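You operate a simulated robot arm through the tools that you are given. There is no shell and no other tool.

You are at the controls of a simulated robot arm. One attempt, no reset.

TASK
Shut valves 5, 6 and 9, then stand the repair marker on pad 9.
Fine: the Welder glass ends dry; leave the other valves. Set down upright: red repair marker.
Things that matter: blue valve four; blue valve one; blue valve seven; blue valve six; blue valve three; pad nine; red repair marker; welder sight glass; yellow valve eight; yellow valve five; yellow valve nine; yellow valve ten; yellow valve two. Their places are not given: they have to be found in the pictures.

The check looks at the end state, three seconds after you hand in, the way a careful person would. Anything else that was tipped, shoved, dropped, spilled or broken makes it a failure.

THE ROBOT
A 6-joint arm with a fingered hand, fixed in place. Base frame: the origin is on the floor under the middle of its stand, x ahead of it, y to its left, z up; the work surface is at about z = 840. Units: mm, degrees, N and s.
With the tool pointing down near the work surface it reaches from about 260 to 700 mm from the base axis. Its first joint turns from -166.0 to 166.0 degrees. Payload 4 kg.
Tool frame: the origin (TCP) lies between the finger pads and is the grasp point; the fingertips stand 26 mm ahead of it; z points along the fingers, y is the line along which they close. The gripper opens to 148 mm; its body begins 73 mm behind the TCP. The gripper is a hand of 3 fingers: y runs from the thumb to the fingers, the wrist lies at [0, 0, -239] in the tool frame, and closing takes about 1.5 s.
Orientation is that of the tool frame in the base frame, as [roll, pitch, yaw] about the fixed x, y, z axes, in that order (R = Rz(yaw) Ry(pitch) Rx(roll)). With the fingers straight down and closing along the base's y, the tool's x points along the base's -x, its y along +y and its z along -z.

THE INTERFACE
- The arm moves only by the tool servo_tool. Its argument "plan" is a list of rows, each a list of 2 entries, a list of its own where there are three numbers: the shift along the tool's x, y, z in units of 100 mm (1.0 is 100 mm), then the turn, a rotation vector about the tool's x, y, z in units of 90 degrees (1.0 is 90 degrees). In form: [[[dx, dy, dz], [wx, wy, wz]], ...]. A call has 1 to 20 rows; each row is the pose to reach, as a shift and turn from the pose commanded when the call began, along the tool's axes at that moment. "hand" is the finger opening in mm, from 0 to 148, set as the call begins (left out, the last holds). A call with a number of a shift or a turn outside -1 to 1 is refused whole. Rows are played at 5 a second. More than 50 mm and 8.6 degrees between two rows, or a gripper value outside its range, and nothing of the call is played. A pose out of reach is approached as far as the arm can. The call stops where the force on the tool passes 40 N (or 10 N more than at its start, if that is more) or the arm is blocked; 0.2 s more then pass. The fingers move at their own pace (about 153 mm/s each) and stop on an object; they squeeze with about 30 N. The grip force told is the motor's: it shows also when the fingers shut on nothing. Time passes only in rows, and 0.2 s behind the last, so rows that repeat a pose let the fingers close. The reply holds the time, the measured pose of the TCP, the force on the tool along the base axes, the opening and the grip force, in the units named above and with some noise, with the torque about the TCP (base axes, N m) and any sound that the robot's microphone picked up.
- Cameras (640 x 400 px; columns grow to the right, rows downward): "scene" is fixed at [219.8, 650.6, 1463.9]; the picture's right is [-0.85, -0.52, 0.00], its down [-0.24, 0.39, -0.89] and it looks along [0.46, -0.76, -0.46] (base axes); focal length 350 px, centre (320, 200). "wrist" rides on the gripper at [68, -39, -90] in the tool frame; the picture's right is [0.50, 0.87, 0.00], its down [-0.66, 0.38, -0.65] and it looks along [-0.57, 0.33, 0.76] (tool axes); focal length 222 px, centre (320, 200).
- grab_frame(camera): a new picture of that camera. The clock stands still meanwhile.
- slide_trunk(by): moves the trunk up (or, below 0, down) by that many mm; the arm rides with it, the base frame stays. It gives what a move gives, with no picture.
- set_fingers(finger1, finger2, thumb_bend): sets how far each is bent, from 0 (flat) to 1 (curled in); at 0.3 the hand is open as for a grip, at 0.7 the pads meet at the TCP. One left out holds its place. A second passes; each finger stops where it meets its share of the squeeze, and holds until it gets a number again. A gripper value or a shape takes the hand back. It gives what a move gives, with no picture; readings hold the bend of each and the force on the fingers (four entries, about 0 where the hand has none), thumb and palm.
- hand_shape(shape): the hand has 3 fingers and takes this shape, open, in about a second: jaw (thumb against the fingers, like two jaws); tri (thumb and two fingers); tip (a fingertip pinch); poke (one finger out to press); point (the index stretched); flat (the hand flat); cup (the hand cupped); fist (a fist). The gripper value then closes the fingers along that shape, each until it touches; the sizes above hold for jaw. It gives what a move gives, with no picture.
- locate(camera, pixels): for up to 12 pixels [column, row] of the newest picture of that camera ("zoom" is the newest enlarged one), the place [x, y, z] in the base frame of the surface seen there, good to about 3 mm. The clock stands still meanwhile.
- zoom(camera, box): a new picture of the part [left, top, right, bottom] of that camera's present view, enlarged. The clock stands still meanwhile.
- job_done(): hands the job in; it is judged then, once.

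Unless the task says otherwise, let go and move clear before handing in.

The tools are called after ">>>" by a JSON object that holds its "method" and its "body". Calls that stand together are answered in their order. servo_tool: Moves the arm, as the interface text tells. Its arguments: {"type":"object","properties":{"plan":{"type":"array"},"hand":{"type":"number"}},"required":["plan"]} The other tools are called the same way: slide_trunk (by) moves the trunk up or down; hand_shape (shape) gives the hand a shape; set_fingers (finger1, finger2, thumb_bend) moves the fingers one by one; grab_frame (camera) takes a picture; locate (camera, pixels) gives the place of the surface under pixels of a picture; zoom (camera, box) takes an enlarged picture of a part of a camera's view; job_done () hands the job in.

At the start:

```text
clock: 0.0
eef_pos: [387.6, -168.3, 1262.1]
ee_rot: [180.0, 0.0, -179.9]
wrist_force: [-0.1, -0.6, -0.5]
wrist_torque: [-0.01, -0.05, -0.01]
opening: 147.9
finger_force: 0.0
shape: jaw
bend: [0.3, 0.3, 0.3]
finger forces: [0.0, 0.0, 0.0, 0.0, 0.0, 0.0]
trunk travel left (down, up): [-275.0, 42.0]
```

scene: 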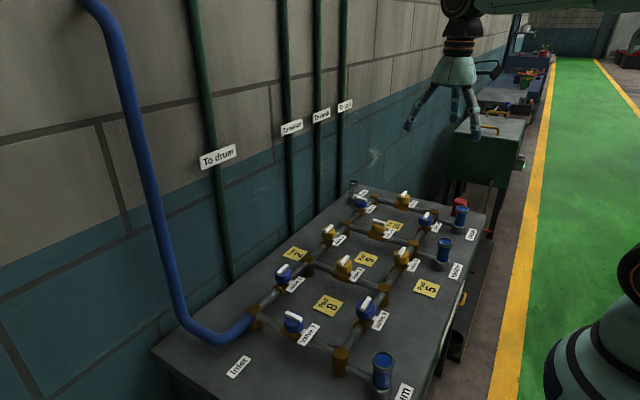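
wrist: 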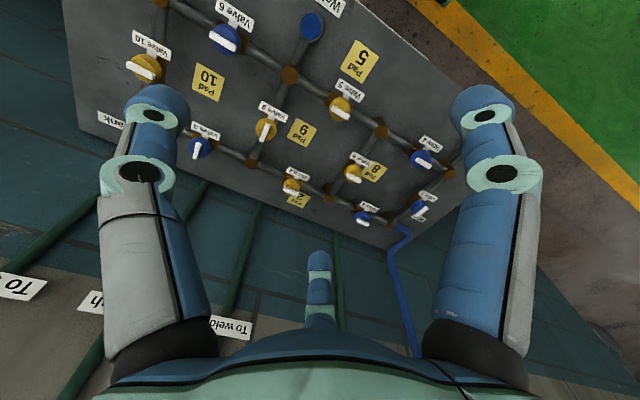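

The scene picture shows the valve board around pixels (250-480, 190-380), with valves, pads and sight glasses; I'll enlarge both views to read the labels.

>>> {"method": "zoom", "body": {"camera": "scene", "box": [320, 170, 500, 290]}}

>>> {"method": "zoom", "body": {"camera": "scene", "box": [220, 230, 440, 390]}}

>>> {"method": "zoom", "body": {"camera": "wrist", "box": [100, 0, 480, 240]}}

```text
3.33 times, centred on (410, 230) of scene
```

zoom: 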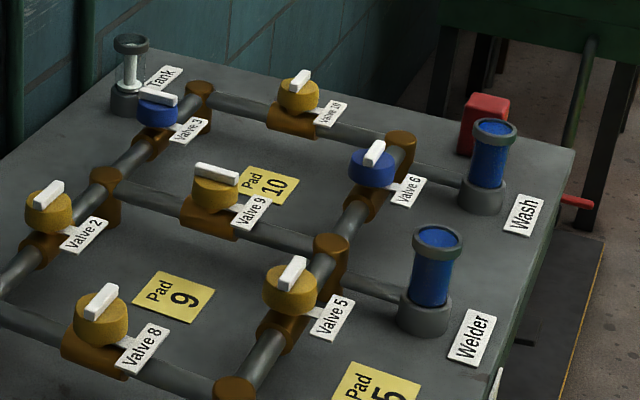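

```text
2.50 times, centred on (330, 310) of scene
```

zoom: 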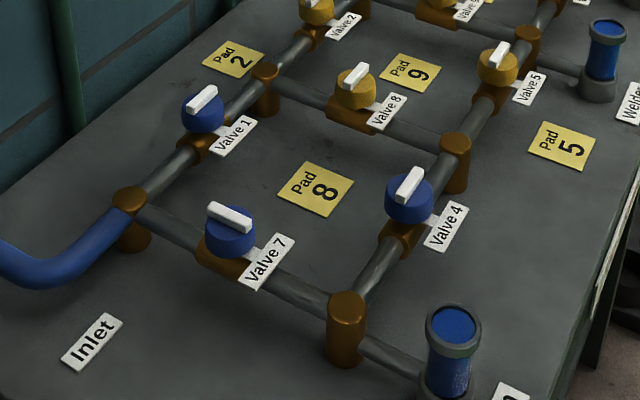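

```text
1.67 times, centred on (290, 120) of wrist
```

zoom: 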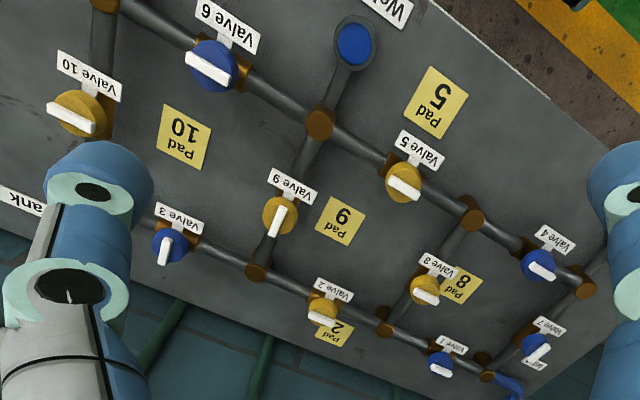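

The valve labels read clearly now (valve 5 at about (405,253), 6 at (427,218), 9 at (377,227) in the scene), and something red is at (460,205). I'll zoom in there and measure places.

>>> {"method": "zoom", "body": {"camera": "scene", "box": [420, 180, 500, 240]}}

>>> {"method": "locate", "body": {"camera": "scene", "pixels": [[402, 246], [425, 214], [377, 222], [404, 195], [344, 261], [367, 260], [426, 289], [460, 200], [461, 209], [486, 227], [445, 240], [460, 213]]}}

>>> {"method": "locate", "body": {"camera": "wrist", "pixels": [[341, 107], [228, 38], [266, 127], [302, 130], [360, 60], [207, 82], [145, 68], [311, 26], [198, 147]]}}

```text
6.67 times, centred on (460, 210) of scene
```

zoom: 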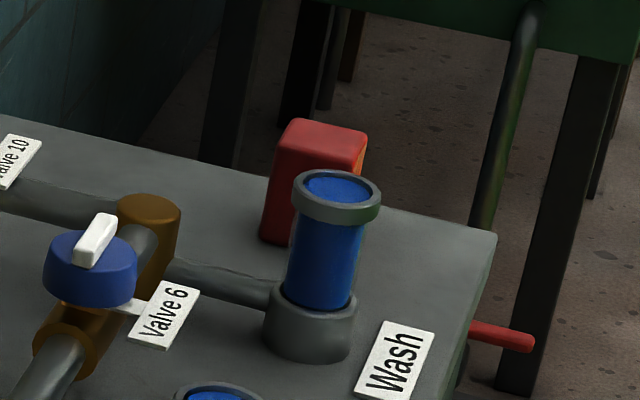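

```text
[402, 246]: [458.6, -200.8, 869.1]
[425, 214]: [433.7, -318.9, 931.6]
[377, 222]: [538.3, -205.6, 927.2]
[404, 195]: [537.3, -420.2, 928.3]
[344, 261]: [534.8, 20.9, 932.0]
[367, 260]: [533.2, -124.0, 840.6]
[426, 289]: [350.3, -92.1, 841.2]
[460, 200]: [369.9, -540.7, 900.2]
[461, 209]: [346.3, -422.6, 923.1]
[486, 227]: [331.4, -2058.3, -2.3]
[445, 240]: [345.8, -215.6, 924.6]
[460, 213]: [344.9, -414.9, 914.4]
```

```text
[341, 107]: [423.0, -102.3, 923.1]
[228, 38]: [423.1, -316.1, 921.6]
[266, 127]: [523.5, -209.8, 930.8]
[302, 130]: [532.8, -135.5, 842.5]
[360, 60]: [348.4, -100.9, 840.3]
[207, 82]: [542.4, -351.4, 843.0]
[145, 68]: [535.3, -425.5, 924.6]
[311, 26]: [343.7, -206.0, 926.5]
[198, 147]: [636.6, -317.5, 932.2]
```

The valves sit on a grid (valve 5 near (430,-100), 6 near (430,-318), 9 near (530,-207), pad 9 near (533,-130,841)), and a red block stands near (370,-540). I'll move the wrist camera toward the red block for a better look.

>>> {"method": "servo_tool", "body": {"plan": [[[0.2, -0.3, 0], [0, 0, 0]], [[0.4, -0.6, 0], [0, 0, 0]], [[0.6, -1.0, 0], [0, 0, 0]]]}}

>>> {"method": "servo_tool", "body": {"plan": [[[0.2, -0.3, 0], [0, 0, 0]], [[0.4, -0.6, 0], [0, 0, 0]], [[0.6, -1.0, 0], [0, 0, 0]]]}}

>>> {"method": "grab_frame", "body": {"camera": "wrist"}}

```text
clock: 0.8
eef_pos: [327.0, -272.1, 1262.9]
ee_rot: [-180.0, 0.1, -179.9]
wrist_force: [0.1, -0.1, -0.3]
wrist_torque: [0.03, -0.03, 0.02]
opening: 148.1
finger_force: 0.1
shape: jaw
bend: [0.3, 0.3, 0.3]
finger forces: [0.2, 0.1, 0.0, 0.0, 0.0, 0.0]
trunk travel left (down, up): [-275.0, 42.0]
```

```text
clock: 1.6
eef_pos: [264.8, -373.0, 1261.1]
ee_rot: [179.9, 0.0, -179.9]
wrist_force: [-0.6, -0.2, -0.8]
wrist_torque: [0.0, 0.0, 0.03]
opening: 147.9
finger_force: 0.1
shape: jaw
bend: [0.3, 0.3, 0.3]
finger forces: [0.0, 0.1, 0.1, 0.1, 0.0, 0.0]
trunk travel left (down, up): [-275.0, 42.0]
```

```text
taken
```

wrist: 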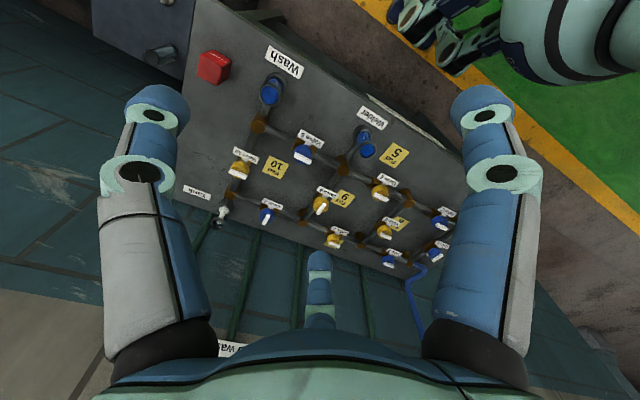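

The red block is at about (213,67) in the wrist view, standing alone on the bench's far end. I'll zoom in on it and the valves.

>>> {"method": "zoom", "body": {"camera": "wrist", "box": [170, 20, 330, 120]}}

>>> {"method": "locate", "body": {"camera": "wrist", "pixels": [[213, 67], [204, 54], [227, 62], [199, 74], [219, 83], [226, 72], [231, 60], [208, 90]]}}

>>> {"method": "zoom", "body": {"camera": "wrist", "box": [220, 110, 460, 260]}}

```text
4.00 times, centred on (250, 70) of wrist
```

zoom: 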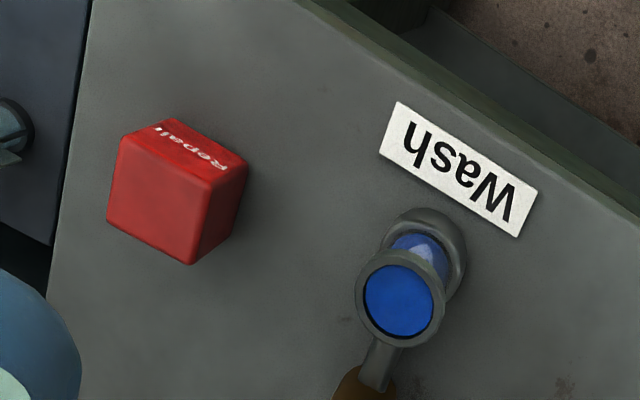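

```text
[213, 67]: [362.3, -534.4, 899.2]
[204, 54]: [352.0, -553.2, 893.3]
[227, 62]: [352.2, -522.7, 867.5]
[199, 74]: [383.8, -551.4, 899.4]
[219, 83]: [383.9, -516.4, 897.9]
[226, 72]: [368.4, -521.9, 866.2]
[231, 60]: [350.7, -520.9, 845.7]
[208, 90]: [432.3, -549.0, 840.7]
```

```text
2.67 times, centred on (340, 185) of wrist
```

zoom: 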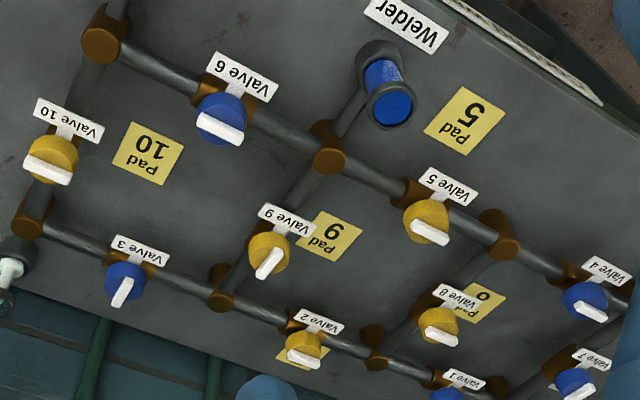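

The marker is a red block about 35 mm wide and about 60 mm tall, near (368,-537), with its top at z≈899. I'll measure its corners and look at how the hand's fingers are laid out.

>>> {"method": "zoom", "body": {"camera": "wrist", "box": [190, 40, 238, 100]}}

>>> {"method": "zoom", "body": {"camera": "scene", "box": [400, 0, 560, 150]}}

>>> {"method": "grab_frame", "body": {"camera": "scene"}}

```text
6.67 times, centred on (214, 70) of wrist
```

zoom: 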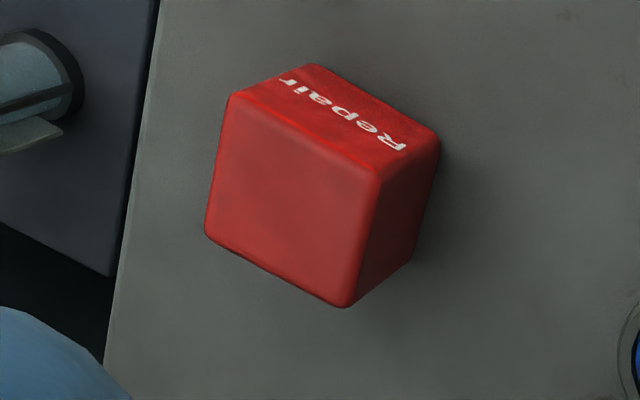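

```text
2.67 times, centred on (480, 75) of scene
```

zoom: 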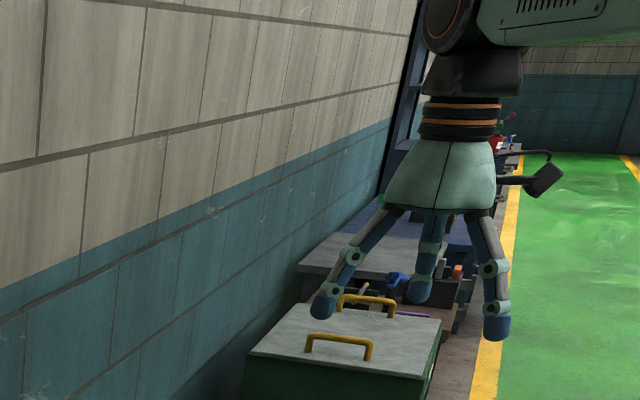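

```text
taken
```

scene: 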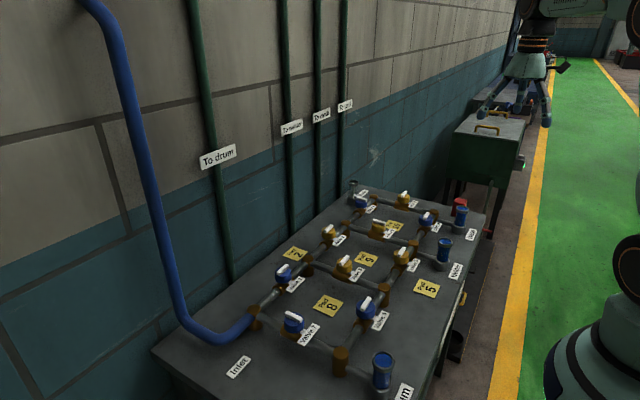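

The hand has a thumb and two splayed fingers; before going down I'll test in free air how it closes in this shape.

>>> {"method": "zoom", "body": {"camera": "wrist", "box": [190, 40, 238, 100]}}

>>> {"method": "locate", "body": {"camera": "zoom", "pixels": [[235, 102], [370, 178], [345, 298], [212, 232], [300, 200], [312, 72], [432, 142], [408, 255], [365, 125], [400, 210]]}}

>>> {"method": "servo_tool", "body": {"plan": [[[0, 0, 0], [0, 0, 0]], [[0, 0, 0], [0, 0, 0]], [[0, 0, 0], [0, 0, 0]], [[0, 0, 0], [0, 0, 0]], [[0, 0, 0], [0, 0, 0]]], "hand": 35}}

>>> {"method": "grab_frame", "body": {"camera": "wrist"}}

>>> {"method": "zoom", "body": {"camera": "scene", "box": [460, 0, 600, 140]}}

```text
6.67 times, centred on (214, 70) of wrist
```

zoom: 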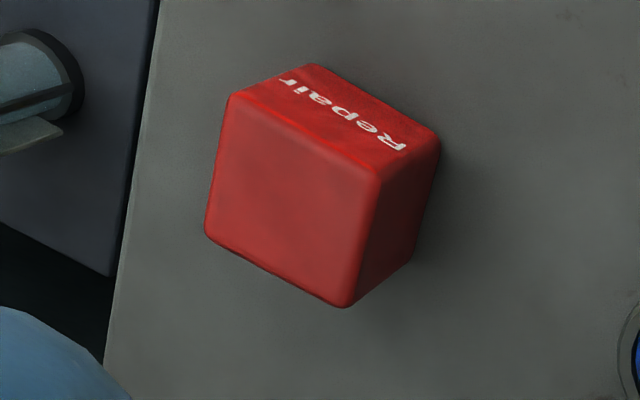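

```text
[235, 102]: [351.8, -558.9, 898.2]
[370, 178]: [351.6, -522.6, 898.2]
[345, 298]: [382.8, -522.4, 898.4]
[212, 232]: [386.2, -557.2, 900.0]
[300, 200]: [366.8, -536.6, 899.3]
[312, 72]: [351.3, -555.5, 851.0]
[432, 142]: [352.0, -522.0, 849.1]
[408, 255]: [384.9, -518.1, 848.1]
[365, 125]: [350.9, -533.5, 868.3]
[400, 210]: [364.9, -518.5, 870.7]
```

```text
clock: 2.8
eef_pos: [265.5, -370.9, 1260.9]
ee_rot: [180.0, 0.0, -179.9]
wrist_force: [-0.5, 0.1, -0.8]
wrist_torque: [-0.02, 0.02, 0.03]
opening: 35.4
finger_force: 0.1
shape: jaw
bend: [0.76, 0.76, 0.7]
finger forces: [0.0, 0.0, 0.0, 0.1, 0.0, 0.1]
trunk travel left (down, up): [-275.0, 42.0]
```

```text
taken
```

wrist: 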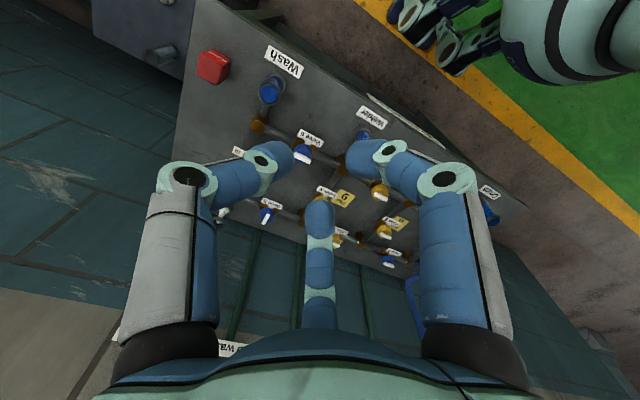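

```text
2.86 times, centred on (530, 70) of scene
```

zoom: 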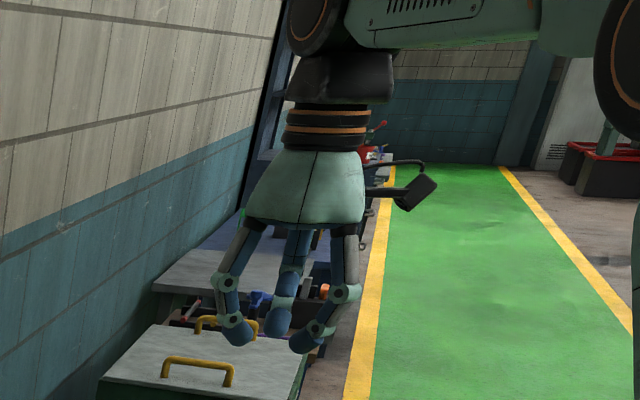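

The fingers close inward from three sides. I'll measure the fingertip places by locating their pixels in the wrist picture.

>>> {"method": "locate", "body": {"camera": "wrist", "pixels": [[282, 155], [362, 158], [318, 212], [260, 160], [390, 150], [240, 180], [410, 175], [318, 260], [318, 300]]}}

>>> {"method": "servo_tool", "body": {"plan": [[[0, 0, 0], [0, 0, 0]], [[0, 0, 0], [0, 0, 0]], [[0, 0, 0], [0, 0, 0]], [[0, 0, 0], [0, 0, 0]], [[0, 0, 0], [0, 0, 0]]], "hand": 0}}

>>> {"method": "grab_frame", "body": {"camera": "wrist"}}

>>> {"method": "locate", "body": {"camera": "wrist", "pixels": [[300, 180], [340, 180], [320, 200], [318, 220], [280, 180], [360, 180], [260, 180], [380, 180]]}}

```text
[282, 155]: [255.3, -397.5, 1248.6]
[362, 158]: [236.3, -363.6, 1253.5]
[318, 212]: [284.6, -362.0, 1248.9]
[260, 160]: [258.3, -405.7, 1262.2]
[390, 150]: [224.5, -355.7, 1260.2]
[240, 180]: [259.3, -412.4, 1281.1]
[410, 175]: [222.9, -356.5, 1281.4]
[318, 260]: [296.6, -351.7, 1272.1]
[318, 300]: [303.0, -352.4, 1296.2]
```

```text
clock: 4.0
eef_pos: [264.6, -370.7, 1262.3]
ee_rot: [180.0, -0.1, -180.0]
wrist_force: [-0.3, 0.9, -0.4]
wrist_torque: [-0.02, 0.01, -0.02]
opening: 0.0
finger_force: 30.0
shape: jaw
bend: [0.7, 0.7, 0.7]
finger forces: [0.0, 0.0, 0.1, 0.0, 0.0, 0.0]
trunk travel left (down, up): [-275.0, 42.0]
```

```text
taken
```

wrist: 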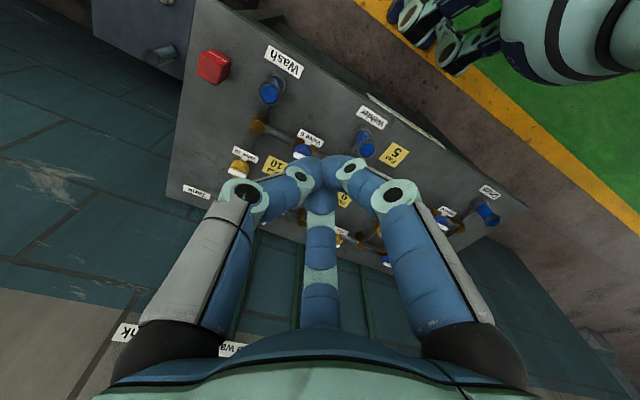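

```text
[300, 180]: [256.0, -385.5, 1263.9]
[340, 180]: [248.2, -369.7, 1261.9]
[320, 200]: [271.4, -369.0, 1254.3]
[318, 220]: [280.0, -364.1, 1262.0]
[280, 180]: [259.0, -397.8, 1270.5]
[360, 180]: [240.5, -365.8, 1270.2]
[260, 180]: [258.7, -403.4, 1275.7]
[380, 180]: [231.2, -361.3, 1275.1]
```

In this shape all three fingers close radially at 120° toward the TCP axis, so they can cage a handle bar. I'll reopen the hand and move lower over valve 9 for a close look at the handle shape.

>>> {"method": "servo_tool", "body": {"plan": [[[-0.22, 0.13, 0.26], [0, 0, 0]], [[-0.44, 0.26, 0.52], [0, 0, 0]], [[-0.65, 0.4, 0.79], [0, 0, 0]]], "hand": 148}}

>>> {"method": "servo_tool", "body": {"plan": [[[-0.22, 0.13, 0.26], [0, 0, 0]], [[-0.44, 0.26, 0.52], [0, 0, 0]], [[-0.65, 0.4, 0.79], [0, 0, 0]]]}}

>>> {"method": "servo_tool", "body": {"plan": [[[-0.22, 0.13, 0.26], [0, 0, 0]], [[-0.44, 0.26, 0.52], [0, 0, 0]], [[-0.65, 0.4, 0.69], [0, 0, 0]]]}}

>>> {"method": "grab_frame", "body": {"camera": "wrist"}}

```text
clock: 4.8
eef_pos: [333.1, -332.4, 1182.0]
ee_rot: [-179.9, 0.1, -179.9]
wrist_force: [0.3, 0.7, 0.2]
wrist_torque: [-0.01, 0.0, 0.01]
opening: 147.8
finger_force: 0.0
shape: jaw
bend: [0.3, 0.3, 0.3]
finger forces: [0.1, 0.1, 0.0, 0.0, 0.0, 0.0]
trunk travel left (down, up): [-275.0, 42.0]
```

```text
clock: 5.6
eef_pos: [395.2, -288.9, 1105.4]
ee_rot: [180.0, 0.0, -179.9]
wrist_force: [-0.1, 0.6, 1.0]
wrist_torque: [-0.02, -0.01, 0.01]
opening: 147.7
finger_force: 0.1
shape: jaw
bend: [0.3, 0.3, 0.3]
finger forces: [0.0, 0.0, 0.0, 0.0, 0.1, 0.0]
trunk travel left (down, up): [-275.0, 42.0]
```

```text
clock: 6.4
eef_pos: [461.0, -249.4, 1035.8]
ee_rot: [180.0, 0.0, 180.0]
wrist_force: [0.4, -0.5, 0.6]
wrist_torque: [-0.01, 0.03, -0.04]
opening: 147.8
finger_force: 0.1
shape: jaw
bend: [0.3, 0.3, 0.3]
finger forces: [0.0, 0.1, 0.0, 0.1, 0.1, 0.1]
trunk travel left (down, up): [-275.0, 42.0]
```

```text
taken
```

wrist: 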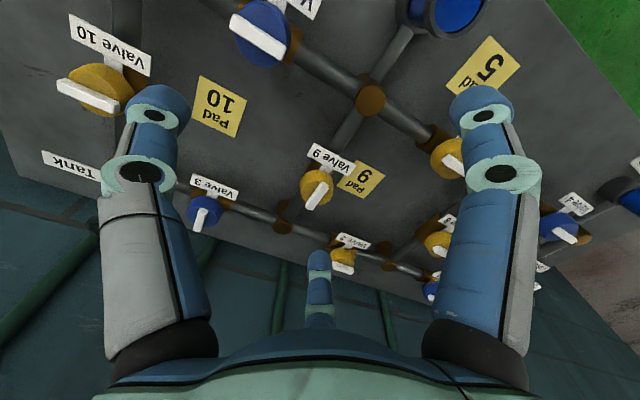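

Valve 9 is at about (317,188) and valve 6 at about (262,33) in the wrist picture. I'll zoom in on both for handle size and direction.

>>> {"method": "zoom", "body": {"camera": "wrist", "box": [210, 0, 310, 75]}}

>>> {"method": "locate", "body": {"camera": "zoom", "pixels": [[140, 110], [490, 340], [140, 180], [490, 260], [480, 170], [300, 400], [330, 250]]}}

>>> {"method": "zoom", "body": {"camera": "wrist", "box": [270, 130, 390, 220]}}

```text
5.33 times, centred on (260, 38) of wrist
```

zoom: 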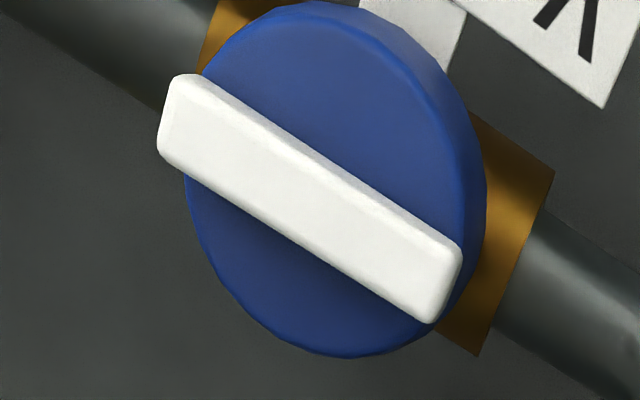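

```text
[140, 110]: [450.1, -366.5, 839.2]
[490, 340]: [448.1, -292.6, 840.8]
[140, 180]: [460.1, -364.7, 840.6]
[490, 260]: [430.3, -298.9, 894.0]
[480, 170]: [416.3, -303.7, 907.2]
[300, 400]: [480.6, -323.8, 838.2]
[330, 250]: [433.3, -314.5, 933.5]
```

```text
4.44 times, centred on (330, 175) of wrist
```

zoom: 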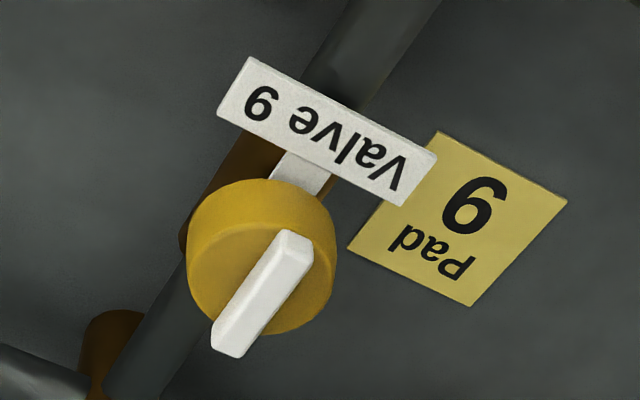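

The handle bar on valve 6 runs the pipe's direction across its disc. I'll measure the bar ends and the disc tops.

>>> {"method": "locate", "body": {"camera": "zoom", "pixels": [[226, 340], [298, 245], [262, 293], [218, 225], [290, 200], [322, 225], [210, 290], [300, 320], [300, 175], [405, 200], [240, 80], [325, 130]]}}

>>> {"method": "zoom", "body": {"camera": "wrist", "box": [210, 0, 310, 75]}}

>>> {"method": "locate", "body": {"camera": "zoom", "pixels": [[195, 95], [180, 140], [440, 260], [425, 300], [310, 190], [260, 70], [240, 240], [330, 60], [410, 160], [320, 310], [450, 30], [550, 60]]}}

```text
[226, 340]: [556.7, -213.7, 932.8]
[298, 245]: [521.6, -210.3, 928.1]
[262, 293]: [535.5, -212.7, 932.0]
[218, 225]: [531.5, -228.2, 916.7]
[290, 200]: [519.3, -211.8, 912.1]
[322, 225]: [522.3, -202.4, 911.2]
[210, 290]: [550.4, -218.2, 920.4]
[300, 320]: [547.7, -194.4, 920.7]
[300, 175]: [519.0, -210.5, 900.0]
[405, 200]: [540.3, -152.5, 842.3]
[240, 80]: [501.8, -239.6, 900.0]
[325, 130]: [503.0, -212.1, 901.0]
```

```text
5.33 times, centred on (260, 38) of wrist
```

zoom: 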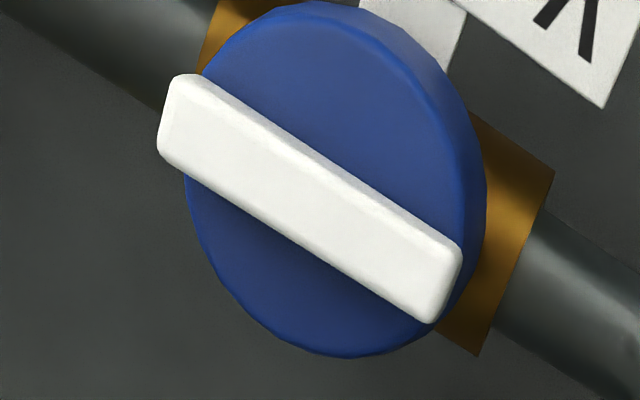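

```text
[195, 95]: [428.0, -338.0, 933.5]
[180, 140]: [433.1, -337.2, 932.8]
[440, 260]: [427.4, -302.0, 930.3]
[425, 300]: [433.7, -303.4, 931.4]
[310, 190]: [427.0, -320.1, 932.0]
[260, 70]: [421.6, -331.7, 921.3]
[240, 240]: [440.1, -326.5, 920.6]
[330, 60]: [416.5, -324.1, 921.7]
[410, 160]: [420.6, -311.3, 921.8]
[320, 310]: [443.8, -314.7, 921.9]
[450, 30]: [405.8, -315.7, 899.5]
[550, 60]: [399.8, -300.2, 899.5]
```

Valve 6's bar spans y≈-340 to -300 at x≈430.5 with its top at z≈932. The disc top is at 921 and the label plates sit at 900. Before gripping, I'll check how deep the fingertips reach at a small opening, using the scene camera.

>>> {"method": "servo_tool", "body": {"plan": [[[0, 0, 0], [0, 0, 0]], [[0, 0, 0], [0, 0, 0]], [[0, 0, 0], [0, 0, 0]], [[0, 0, 0], [0, 0, 0]], [[0, 0, 0], [0, 0, 0]]], "hand": 50}}

>>> {"method": "grab_frame", "body": {"camera": "scene"}}

>>> {"method": "grab_frame", "body": {"camera": "wrist"}}

```text
clock: 7.6
eef_pos: [460.3, -250.8, 1035.9]
ee_rot: [180.0, 0.0, -179.9]
wrist_force: [0.3, -0.4, -0.7]
wrist_torque: [-0.01, -0.01, -0.01]
opening: 50.2
finger_force: 0.1
shape: jaw
bend: [0.77, 0.77, 0.7]
finger forces: [0.1, 0.1, 0.1, 0.0, 0.1, 0.0]
trunk travel left (down, up): [-275.0, 42.0]
```

```text
taken
```

scene: 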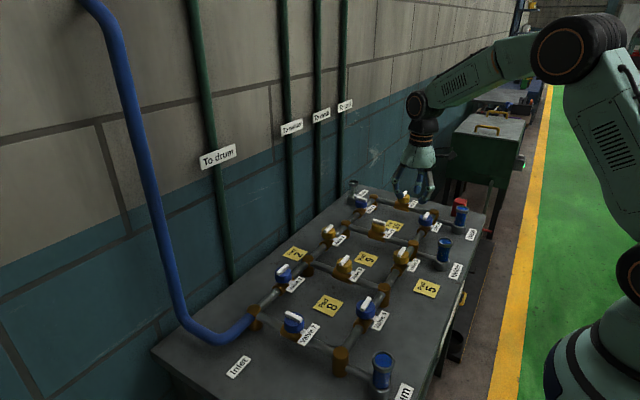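

```text
taken
```

wrist: 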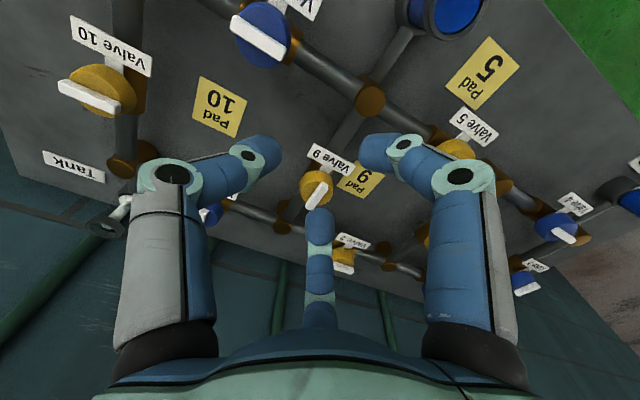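

The hand now hangs above the board at about (413,185) in the scene; I'll zoom in to measure the fingertips.

>>> {"method": "zoom", "body": {"camera": "scene", "box": [382, 135, 446, 215]}}

>>> {"method": "locate", "body": {"camera": "wrist", "pixels": [[268, 150], [375, 150], [318, 215], [245, 158], [405, 145], [175, 175], [460, 180], [318, 240], [318, 310]]}}

```text
5.00 times, centred on (414, 175) of scene
```

zoom: 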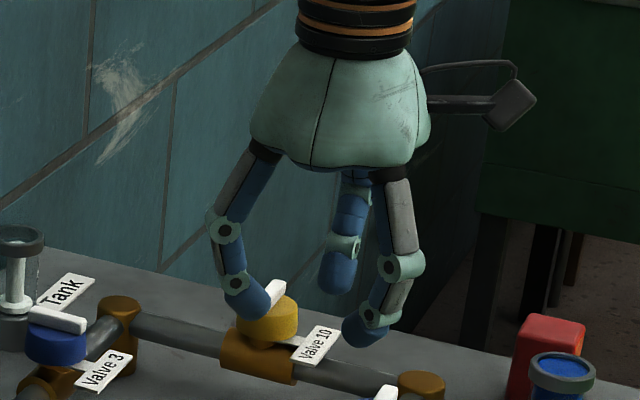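

```text
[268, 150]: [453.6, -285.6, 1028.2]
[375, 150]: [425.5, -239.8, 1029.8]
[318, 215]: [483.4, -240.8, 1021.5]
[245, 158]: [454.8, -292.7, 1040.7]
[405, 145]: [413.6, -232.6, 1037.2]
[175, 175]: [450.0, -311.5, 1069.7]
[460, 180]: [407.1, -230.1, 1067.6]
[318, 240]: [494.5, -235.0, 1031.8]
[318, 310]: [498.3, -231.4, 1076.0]
```

I'll locate the lowest visible points of the fingertips in that enlarged view.

>>> {"method": "locate", "body": {"camera": "zoom", "pixels": [[262, 314], [250, 318], [355, 342], [348, 334], [337, 288], [335, 280], [228, 232], [385, 265], [345, 243], [235, 283], [375, 315]]}}

```text
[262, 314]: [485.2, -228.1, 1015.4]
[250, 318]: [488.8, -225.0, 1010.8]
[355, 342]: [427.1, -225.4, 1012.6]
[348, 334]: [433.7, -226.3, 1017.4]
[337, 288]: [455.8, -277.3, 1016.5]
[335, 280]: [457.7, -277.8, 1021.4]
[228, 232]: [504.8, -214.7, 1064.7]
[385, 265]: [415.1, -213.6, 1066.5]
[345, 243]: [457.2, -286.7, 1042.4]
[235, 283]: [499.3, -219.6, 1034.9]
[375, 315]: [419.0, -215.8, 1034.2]
```

At opening 50 the tips sit about 25 mm ahead of the TCP, on a circle of radius 25, so the opening works like a three-jaw chuck. I'll move above valve 9 at z≈985 with the hand open and check alignment.

>>> {"method": "servo_tool", "body": {"plan": [[[-0.3, 0.15, 0.1], [0, 0, 0]], [[-0.55, 0.28, 0.3], [0, 0, 0]], [[-0.77, 0.395, 0.51], [0, 0, 0]], [[-0.77, 0.395, 0.51], [0, 0, 0]]], "hand": 90}}

>>> {"method": "grab_frame", "body": {"camera": "wrist"}}

>>> {"method": "zoom", "body": {"camera": "wrist", "box": [260, 100, 388, 180]}}

```text
clock: 8.6
eef_pos: [539.2, -207.9, 986.3]
ee_rot: [-180.0, 0.0, -179.9]
wrist_force: [-0.6, -0.8, 0.8]
wrist_torque: [-0.02, -0.02, 0.01]
opening: 89.4
finger_force: 0.2
shape: jaw
bend: [0.32, 0.32, 0.7]
finger forces: [0.0, 0.0, 0.1, 0.0, 0.0, 0.0]
trunk travel left (down, up): [-275.0, 42.0]
```

```text
taken
```

wrist: 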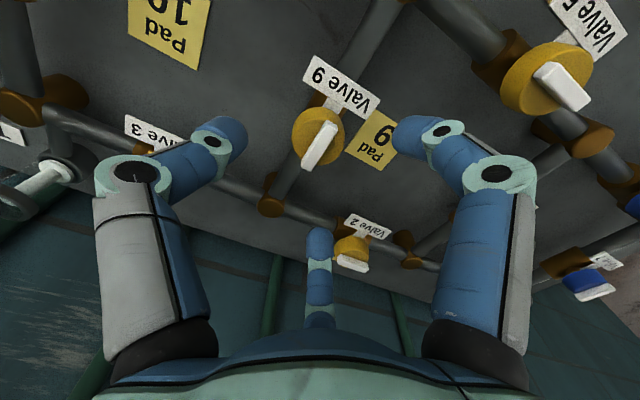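

```text
5.00 times, centred on (324, 140) of wrist
```

zoom: 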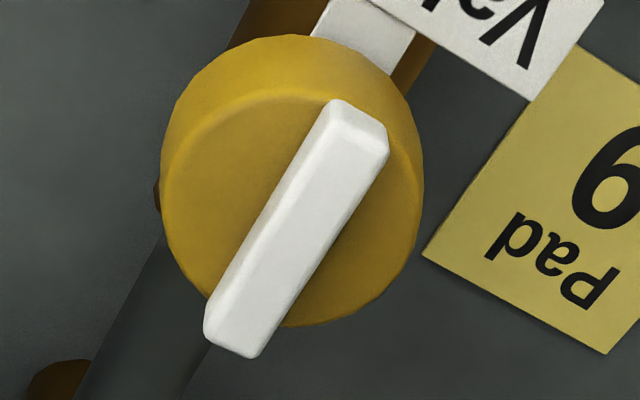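

The valve 9 bar is seen from zoom (340,105) to (235,350); I'll measure its centre and the disc around it.

>>> {"method": "locate", "body": {"camera": "zoom", "pixels": [[345, 118], [362, 126], [230, 320], [245, 335], [295, 230], [205, 130], [390, 230], [180, 220], [300, 95], [305, 310], [370, 280], [208, 285]]}}

```text
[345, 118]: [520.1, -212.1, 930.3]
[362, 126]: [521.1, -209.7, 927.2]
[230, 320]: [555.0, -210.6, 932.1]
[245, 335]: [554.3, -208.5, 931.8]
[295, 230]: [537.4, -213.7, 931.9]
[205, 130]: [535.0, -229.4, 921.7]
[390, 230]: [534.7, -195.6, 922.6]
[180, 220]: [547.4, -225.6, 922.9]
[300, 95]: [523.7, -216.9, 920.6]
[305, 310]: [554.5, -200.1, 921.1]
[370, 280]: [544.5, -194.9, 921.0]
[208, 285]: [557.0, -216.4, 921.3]
```

The bar's centre is near (537.5,-211) and the disc top is at about 921. I'll repeat the reading to average the pose noise before lowering.

>>> {"method": "servo_tool", "body": {"plan": [[[0, 0, 0], [0, 0, 0]]]}}

>>> {"method": "servo_tool", "body": {"plan": [[[0, 0, 0], [0, 0, 0]]]}}

>>> {"method": "servo_tool", "body": {"plan": [[[0, 0, 0], [0, 0, 0]]]}}

```text
clock: 9.0
eef_pos: [540.1, -208.6, 985.1]
ee_rot: [180.0, 0.1, -180.0]
wrist_force: [0.4, -0.5, -0.3]
wrist_torque: [0.0, 0.01, 0.0]
opening: 89.4
finger_force: 0.0
shape: jaw
bend: [0.32, 0.32, 0.7]
finger forces: [0.0, 0.0, 0.0, 0.0, 0.0, 0.1]
trunk travel left (down, up): [-275.0, 42.0]
```

```text
clock: 9.4
eef_pos: [540.2, -208.3, 984.4]
ee_rot: [180.0, 0.0, -179.9]
wrist_force: [-0.9, 0.1, -0.3]
wrist_torque: [-0.02, 0.0, -0.01]
opening: 89.4
finger_force: 0.0
shape: jaw
bend: [0.32, 0.32, 0.7]
finger forces: [0.0, 0.0, 0.0, 0.0, 0.1, 0.0]
trunk travel left (down, up): [-275.0, 42.0]
```

```text
clock: 9.8
eef_pos: [539.0, -208.1, 985.3]
ee_rot: [180.0, 0.0, -179.9]
wrist_force: [0.1, -0.3, -0.7]
wrist_torque: [-0.02, -0.01, 0.02]
opening: 89.5
finger_force: 0.2
shape: jaw
bend: [0.32, 0.32, 0.7]
finger forces: [0.0, 0.0, 0.1, 0.0, 0.0, 0.0]
trunk travel left (down, up): [-275.0, 42.0]
```

The pose averages (539.6,-208.2,985). I'll centre on the bar and lower to TCP z≈949 so the tips stay just above the disc, then close onto the bar.

>>> {"method": "servo_tool", "body": {"plan": [[[0.023, -0.031, 0.1], [0, 0, 0]], [[0.023, -0.031, 0.2], [0, 0, 0]], [[0.023, -0.031, 0.3], [0, 0, 0]], [[0.023, -0.031, 0.36], [0, 0, 0]], [[0.023, -0.031, 0.36], [0, 0, 0]]]}}

>>> {"method": "grab_frame", "body": {"camera": "wrist"}}

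```text
clock: 11.0
eef_pos: [536.9, -212.4, 948.6]
ee_rot: [179.9, -0.1, -179.8]
wrist_force: [0.6, 0.1, -0.1]
wrist_torque: [0.0, 0.03, -0.03]
opening: 89.5
finger_force: 0.1
shape: jaw
bend: [0.32, 0.32, 0.7]
finger forces: [0.0, 0.0, 0.0, 0.0, 0.0, 0.0]
trunk travel left (down, up): [-275.0, 42.0]
```

```text
taken
```

wrist: 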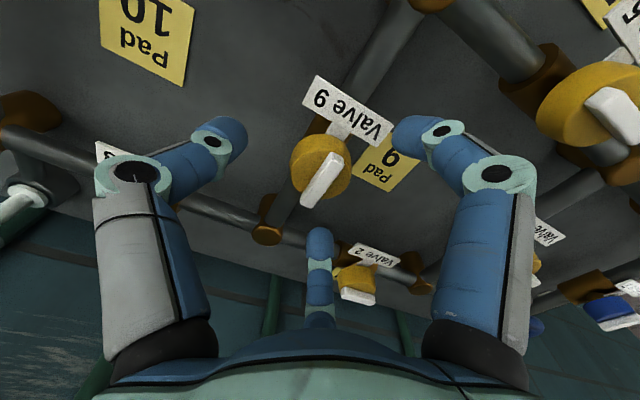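

The bar sits at (322,180), right on the tool axis. I'll close the fingers on it now.

>>> {"method": "servo_tool", "body": {"plan": [[[0, 0, 0], [0, 0, 0]], [[0, 0, 0], [0, 0, 0]], [[0, 0, 0], [0, 0, 0]], [[0, 0, 0], [0, 0, 0]], [[0, 0, 0], [0, 0, 0]], [[0, 0, 0], [0, 0, 0]], [[0, 0, 0], [0, 0, 0]]], "hand": 0}}

>>> {"method": "grab_frame", "body": {"camera": "wrist"}}

>>> {"method": "zoom", "body": {"camera": "wrist", "box": [256, 130, 384, 230]}}

```text
clock: 12.6
eef_pos: [535.7, -211.5, 949.0]
ee_rot: [-179.9, 0.1, -180.0]
wrist_force: [1.6, 0.4, 13.6]
wrist_torque: [-0.37, -0.04, -0.04]
opening: 13.7
finger_force: 30.1
shape: jaw
bend: [0.76, 0.78, 0.7]
finger forces: [27.1, 26.2, 0.0, 0.0, 33.3, 0.0]
trunk travel left (down, up): [-275.0, 42.0]
```

```text
taken
```

wrist: 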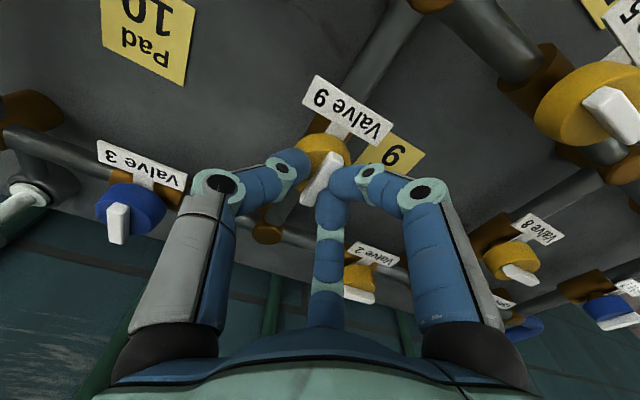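

```text
4.00 times, centred on (320, 180) of wrist
```

zoom: 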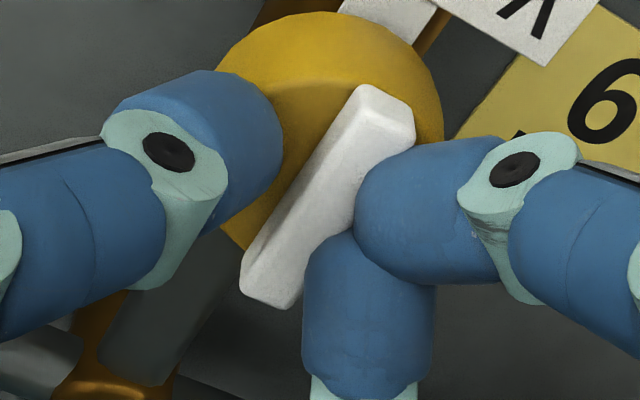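

The bar is gripped (opening 13.7, thumb and both fingers about 27–33 N). I'll try a small 16° clockwise turn and watch the torque.

>>> {"method": "servo_tool", "body": {"plan": [[[0, 0, 0], [0, 0, 0.04]], [[0, 0, 0], [0, 0, 0.09]], [[0, 0, 0], [0, 0, 0.13]], [[0, 0, 0], [0, 0, 0.18]]]}}

>>> {"method": "zoom", "body": {"camera": "wrist", "box": [256, 130, 384, 230]}}

```text
clock: 13.6
eef_pos: [535.8, -210.4, 949.8]
ee_rot: [-180.0, 0.2, 163.8]
wrist_force: [4.3, 3.1, 19.2]
wrist_torque: [-0.25, -0.08, 0.05]
opening: 13.8
finger_force: 30.0
shape: jaw
bend: [0.76, 0.78, 0.7]
finger forces: [31.5, 30.0, 0.0, 0.0, 32.3, 0.0]
trunk travel left (down, up): [-275.0, 42.0]
```

```text
4.00 times, centred on (320, 180) of wrist
```

zoom: 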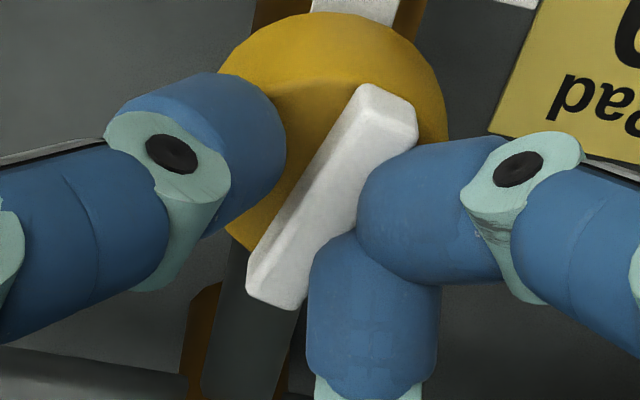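

The bar turns with the hand and the torque stays low, so clockwise is free. I'll carry on to the full 90°, easing up 1 mm to reduce the downward push.

>>> {"method": "servo_tool", "body": {"plan": [[[0, 0, -0.01], [0, 0, 0.08]], [[0, 0, -0.01], [0, 0, 0.16]], [[0, 0, -0.01], [0, 0, 0.24]], [[0, 0, -0.01], [0, 0, 0.32]], [[0, 0, -0.01], [0, 0, 0.4]], [[0, 0, -0.01], [0, 0, 0.48]], [[0, 0, -0.01], [0, 0, 0.56]], [[0, 0, -0.01], [0, 0, 0.64]], [[0, 0, -0.01], [0, 0, 0.72]], [[0, 0, -0.01], [0, 0, 0.78]], [[0, 0, -0.01], [0, 0, 0.82]], [[0, 0, -0.01], [0, 0, 0.82]]]}}

>>> {"method": "grab_frame", "body": {"camera": "wrist"}}

>>> {"method": "grab_frame", "body": {"camera": "scene"}}

```text
clock: 16.2
eef_pos: [536.8, -210.6, 950.3]
ee_rot: [-179.9, 0.2, 90.0]
wrist_force: [2.9, 17.5, 3.4]
wrist_torque: [0.43, 0.19, 0.08]
opening: 11.8
finger_force: 29.9
shape: jaw
bend: [0.75, 0.77, 0.7]
finger forces: [36.7, 28.3, 0.0, 0.1, 31.2, 0.0]
trunk travel left (down, up): [-275.0, 42.0]
```

```text
taken
```

wrist: 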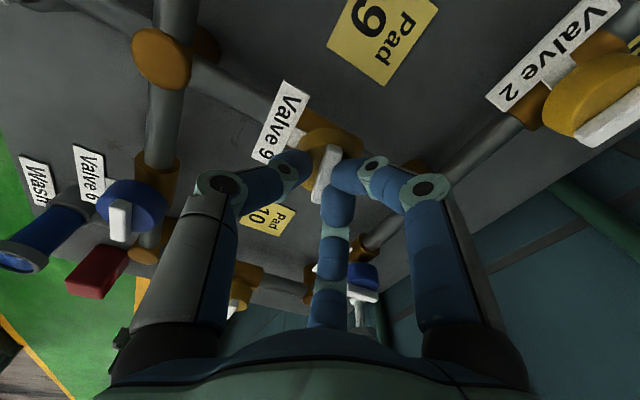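

```text
taken
```

scene: 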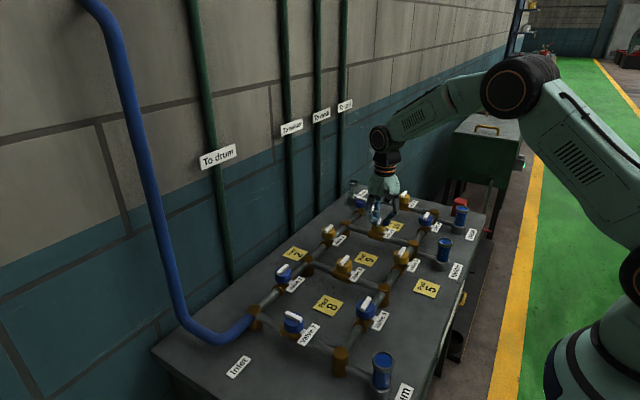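

The hand is now at yaw 90. I'll zoom in to see the bar relative to its pipe.

>>> {"method": "zoom", "body": {"camera": "wrist", "box": [250, 90, 400, 220]}}

```text
3.08 times, centred on (325, 155) of wrist
```

zoom: 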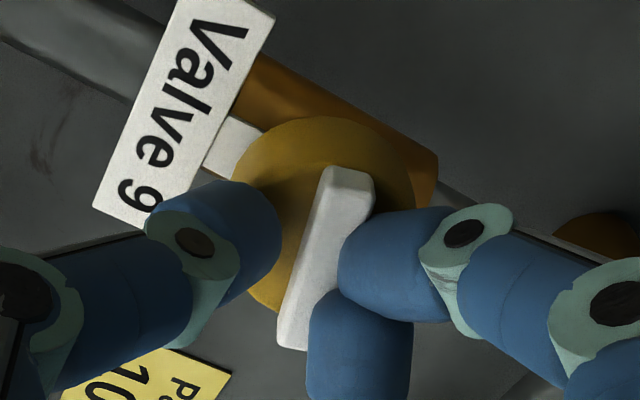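

The bar seems slightly rotated inside the grip. I'll open, lift clear, and measure its true angle.

>>> {"method": "servo_tool", "body": {"plan": [[[0, 0, 0], [0, 0, 0]], [[0, 0, 0], [0, 0, 0]], [[0, 0, 0], [0, 0, 0]], [[0, 0, -0.1], [0, 0, 0]], [[0, 0, -0.25], [0, 0, 0]], [[0, 0, -0.4], [0, 0, 0]]], "hand": 90}}

>>> {"method": "zoom", "body": {"camera": "wrist", "box": [256, 90, 384, 170]}}

```text
clock: 17.6
eef_pos: [537.7, -212.8, 990.7]
ee_rot: [-179.9, 0.0, 90.0]
wrist_force: [0.4, 0.3, 0.8]
wrist_torque: [0.0, -0.01, -0.01]
opening: 89.5
finger_force: 0.0
shape: jaw
bend: [0.32, 0.32, 0.7]
finger forces: [0.0, 0.0, 0.1, 0.0, 0.0, 0.0]
trunk travel left (down, up): [-275.0, 42.0]
```

```text
5.00 times, centred on (320, 130) of wrist
```

zoom: 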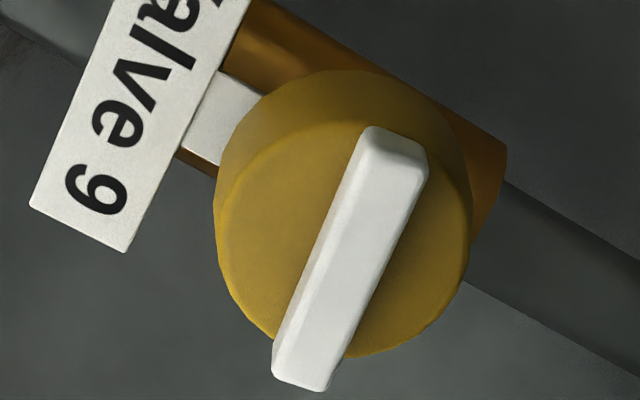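

>>> {"method": "locate", "body": {"camera": "zoom", "pixels": [[375, 150], [405, 165], [295, 365], [320, 378], [350, 260], [240, 230], [440, 240], [310, 130], [400, 330], [285, 340], [425, 180]]}}

>>> {"method": "zoom", "body": {"camera": "scene", "box": [320, 180, 480, 280]}}

```text
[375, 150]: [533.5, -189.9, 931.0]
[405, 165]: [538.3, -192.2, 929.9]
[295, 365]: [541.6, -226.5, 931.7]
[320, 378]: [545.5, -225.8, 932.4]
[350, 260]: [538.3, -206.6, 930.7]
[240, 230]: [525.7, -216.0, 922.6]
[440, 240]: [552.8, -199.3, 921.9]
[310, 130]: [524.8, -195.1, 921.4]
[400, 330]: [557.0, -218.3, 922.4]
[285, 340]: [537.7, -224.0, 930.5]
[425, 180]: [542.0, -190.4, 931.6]
```

```text
4.00 times, centred on (400, 230) of scene
```

zoom: 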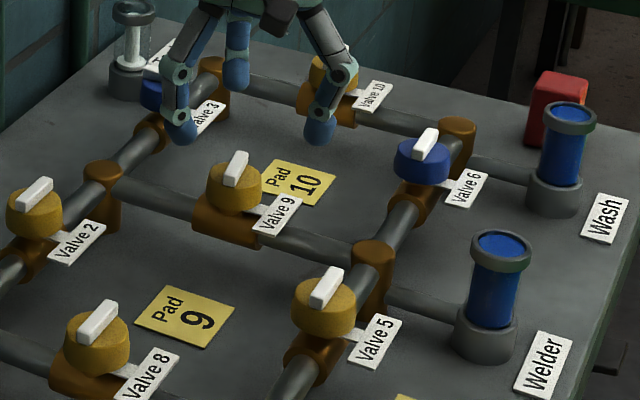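

The bar now points along (7.6,-35), so it has turned about 78° and is roughly 12° short. I'll re-grip lined up with the bar and turn it the rest of the way.

>>> {"method": "servo_tool", "body": {"plan": [[[0.017, 0.013, 0.05], [0, 0, -0.07]], [[0.017, 0.013, 0.15], [0, 0, -0.133]], [[0.017, 0.013, 0.25], [0, 0, -0.133]], [[0.017, 0.013, 0.35], [0, 0, -0.133]], [[0.017, 0.013, 0.41], [0, 0, -0.133]], [[0.017, 0.013, 0.41], [0, 0, -0.133]]]}}

>>> {"method": "servo_tool", "body": {"plan": [[[0, 0, 0], [0, 0, 0]], [[0, 0, 0], [0, 0, 0]], [[0, 0, 0], [0, 0, 0]], [[0, 0, 0], [0, 0, 0]], [[0, 0, 0], [0, 0, 0]], [[0, 0, 0], [0, 0, 0]], [[0, 0, 0], [0, 0, 0]]], "hand": 0}}

>>> {"method": "zoom", "body": {"camera": "wrist", "box": [250, 110, 390, 220]}}

```text
clock: 19.0
eef_pos: [539.0, -210.4, 950.1]
ee_rot: [-179.9, -0.1, 101.9]
wrist_force: [-0.4, 0.4, -0.1]
wrist_torque: [0.0, 0.02, -0.03]
opening: 89.4
finger_force: 0.2
shape: jaw
bend: [0.32, 0.32, 0.7]
finger forces: [0.1, 0.0, 0.0, 0.1, 0.0, 0.0]
trunk travel left (down, up): [-275.0, 42.0]
```

```text
clock: 20.6
eef_pos: [538.1, -211.5, 949.4]
ee_rot: [179.9, 0.1, 102.1]
wrist_force: [0.6, -1.2, 10.7]
wrist_torque: [0.01, -0.12, -0.01]
opening: 7.3
finger_force: 30.2
shape: jaw
bend: [0.78, 0.76, 0.7]
finger forces: [27.1, 28.6, 0.0, 0.0, 34.2, 0.0]
trunk travel left (down, up): [-275.0, 42.0]
```

```text
3.64 times, centred on (320, 165) of wrist
```

zoom: 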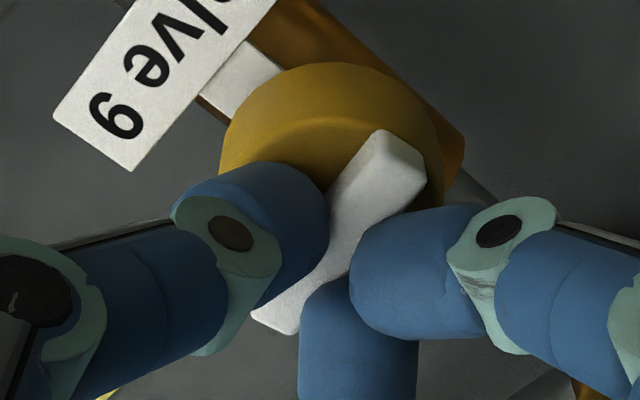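

The bar is gripped again (opening about 7, forces 27–34 N). I'll turn about 21° clockwise, slightly past target to make up for the slip, then check.

>>> {"method": "servo_tool", "body": {"plan": [[[0, 0, 0], [0, 0, 0.05]], [[0, 0, 0], [0, 0, 0.1]], [[0, 0, 0], [0, 0, 0.15]], [[0, 0, 0], [0, 0, 0.2]], [[0, 0, 0], [0, 0, 0.23]], [[0, 0, 0], [0, 0, 0.23]]]}}

>>> {"method": "zoom", "body": {"camera": "wrist", "box": [250, 110, 390, 220]}}

```text
clock: 22.0
eef_pos: [537.2, -211.5, 950.8]
ee_rot: [179.8, 0.0, 81.3]
wrist_force: [1.4, 1.6, 15.5]
wrist_torque: [0.01, -0.13, 0.12]
opening: 7.0
finger_force: 29.1
shape: jaw
bend: [0.78, 0.76, 0.7]
finger forces: [0.0, 0.0, 0.0, 0.1, 39.3, 0.1]
trunk travel left (down, up): [-275.0, 42.0]
```

```text
3.64 times, centred on (320, 165) of wrist
```

zoom: 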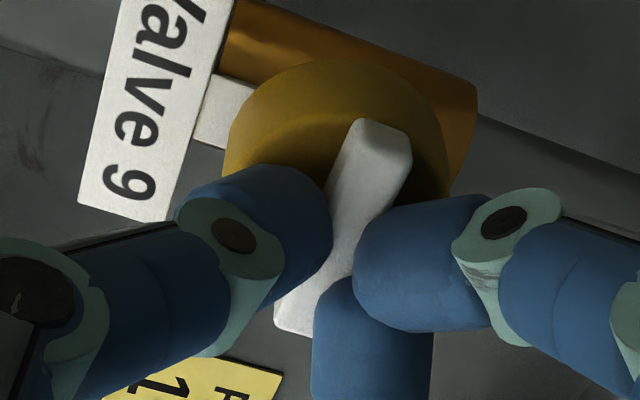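

The bar turned about 11° more and then slipped in the grip, perhaps at its stop. I'll release, lift and measure again.

>>> {"method": "servo_tool", "body": {"plan": [[[0, 0, 0], [0, 0, 0]], [[0, 0, 0], [0, 0, 0]], [[0, 0, 0], [0, 0, 0]], [[0, 0, -0.1], [0, 0, 0]], [[0, 0, -0.25], [0, 0, 0]], [[0, 0, -0.4], [0, 0, 0]], [[0, 0, -0.4], [0, 0, 0]]], "hand": 90}}

>>> {"method": "zoom", "body": {"camera": "wrist", "box": [256, 90, 384, 170]}}

>>> {"method": "zoom", "body": {"camera": "scene", "box": [320, 180, 480, 280]}}

```text
clock: 23.6
eef_pos: [539.0, -212.0, 988.0]
ee_rot: [180.0, -0.1, 81.3]
wrist_force: [0.4, 0.9, 0.4]
wrist_torque: [-0.04, 0.01, 0.02]
opening: 89.7
finger_force: 0.0
shape: jaw
bend: [0.32, 0.32, 0.7]
finger forces: [0.0, 0.0, 0.0, 0.0, 0.0, 0.0]
trunk travel left (down, up): [-275.0, 42.0]
```

```text
5.00 times, centred on (320, 130) of wrist
```

zoom: 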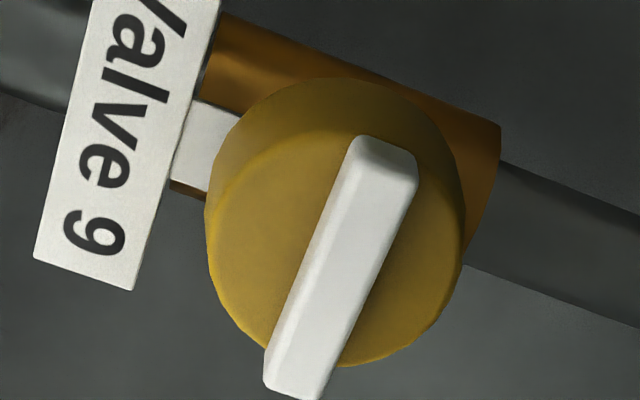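

```text
4.00 times, centred on (400, 230) of scene
```

zoom: 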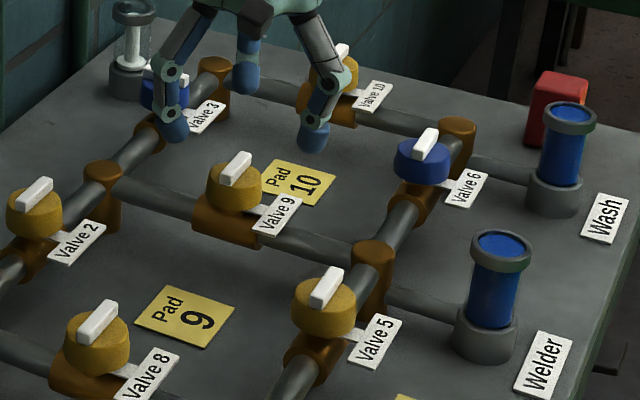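

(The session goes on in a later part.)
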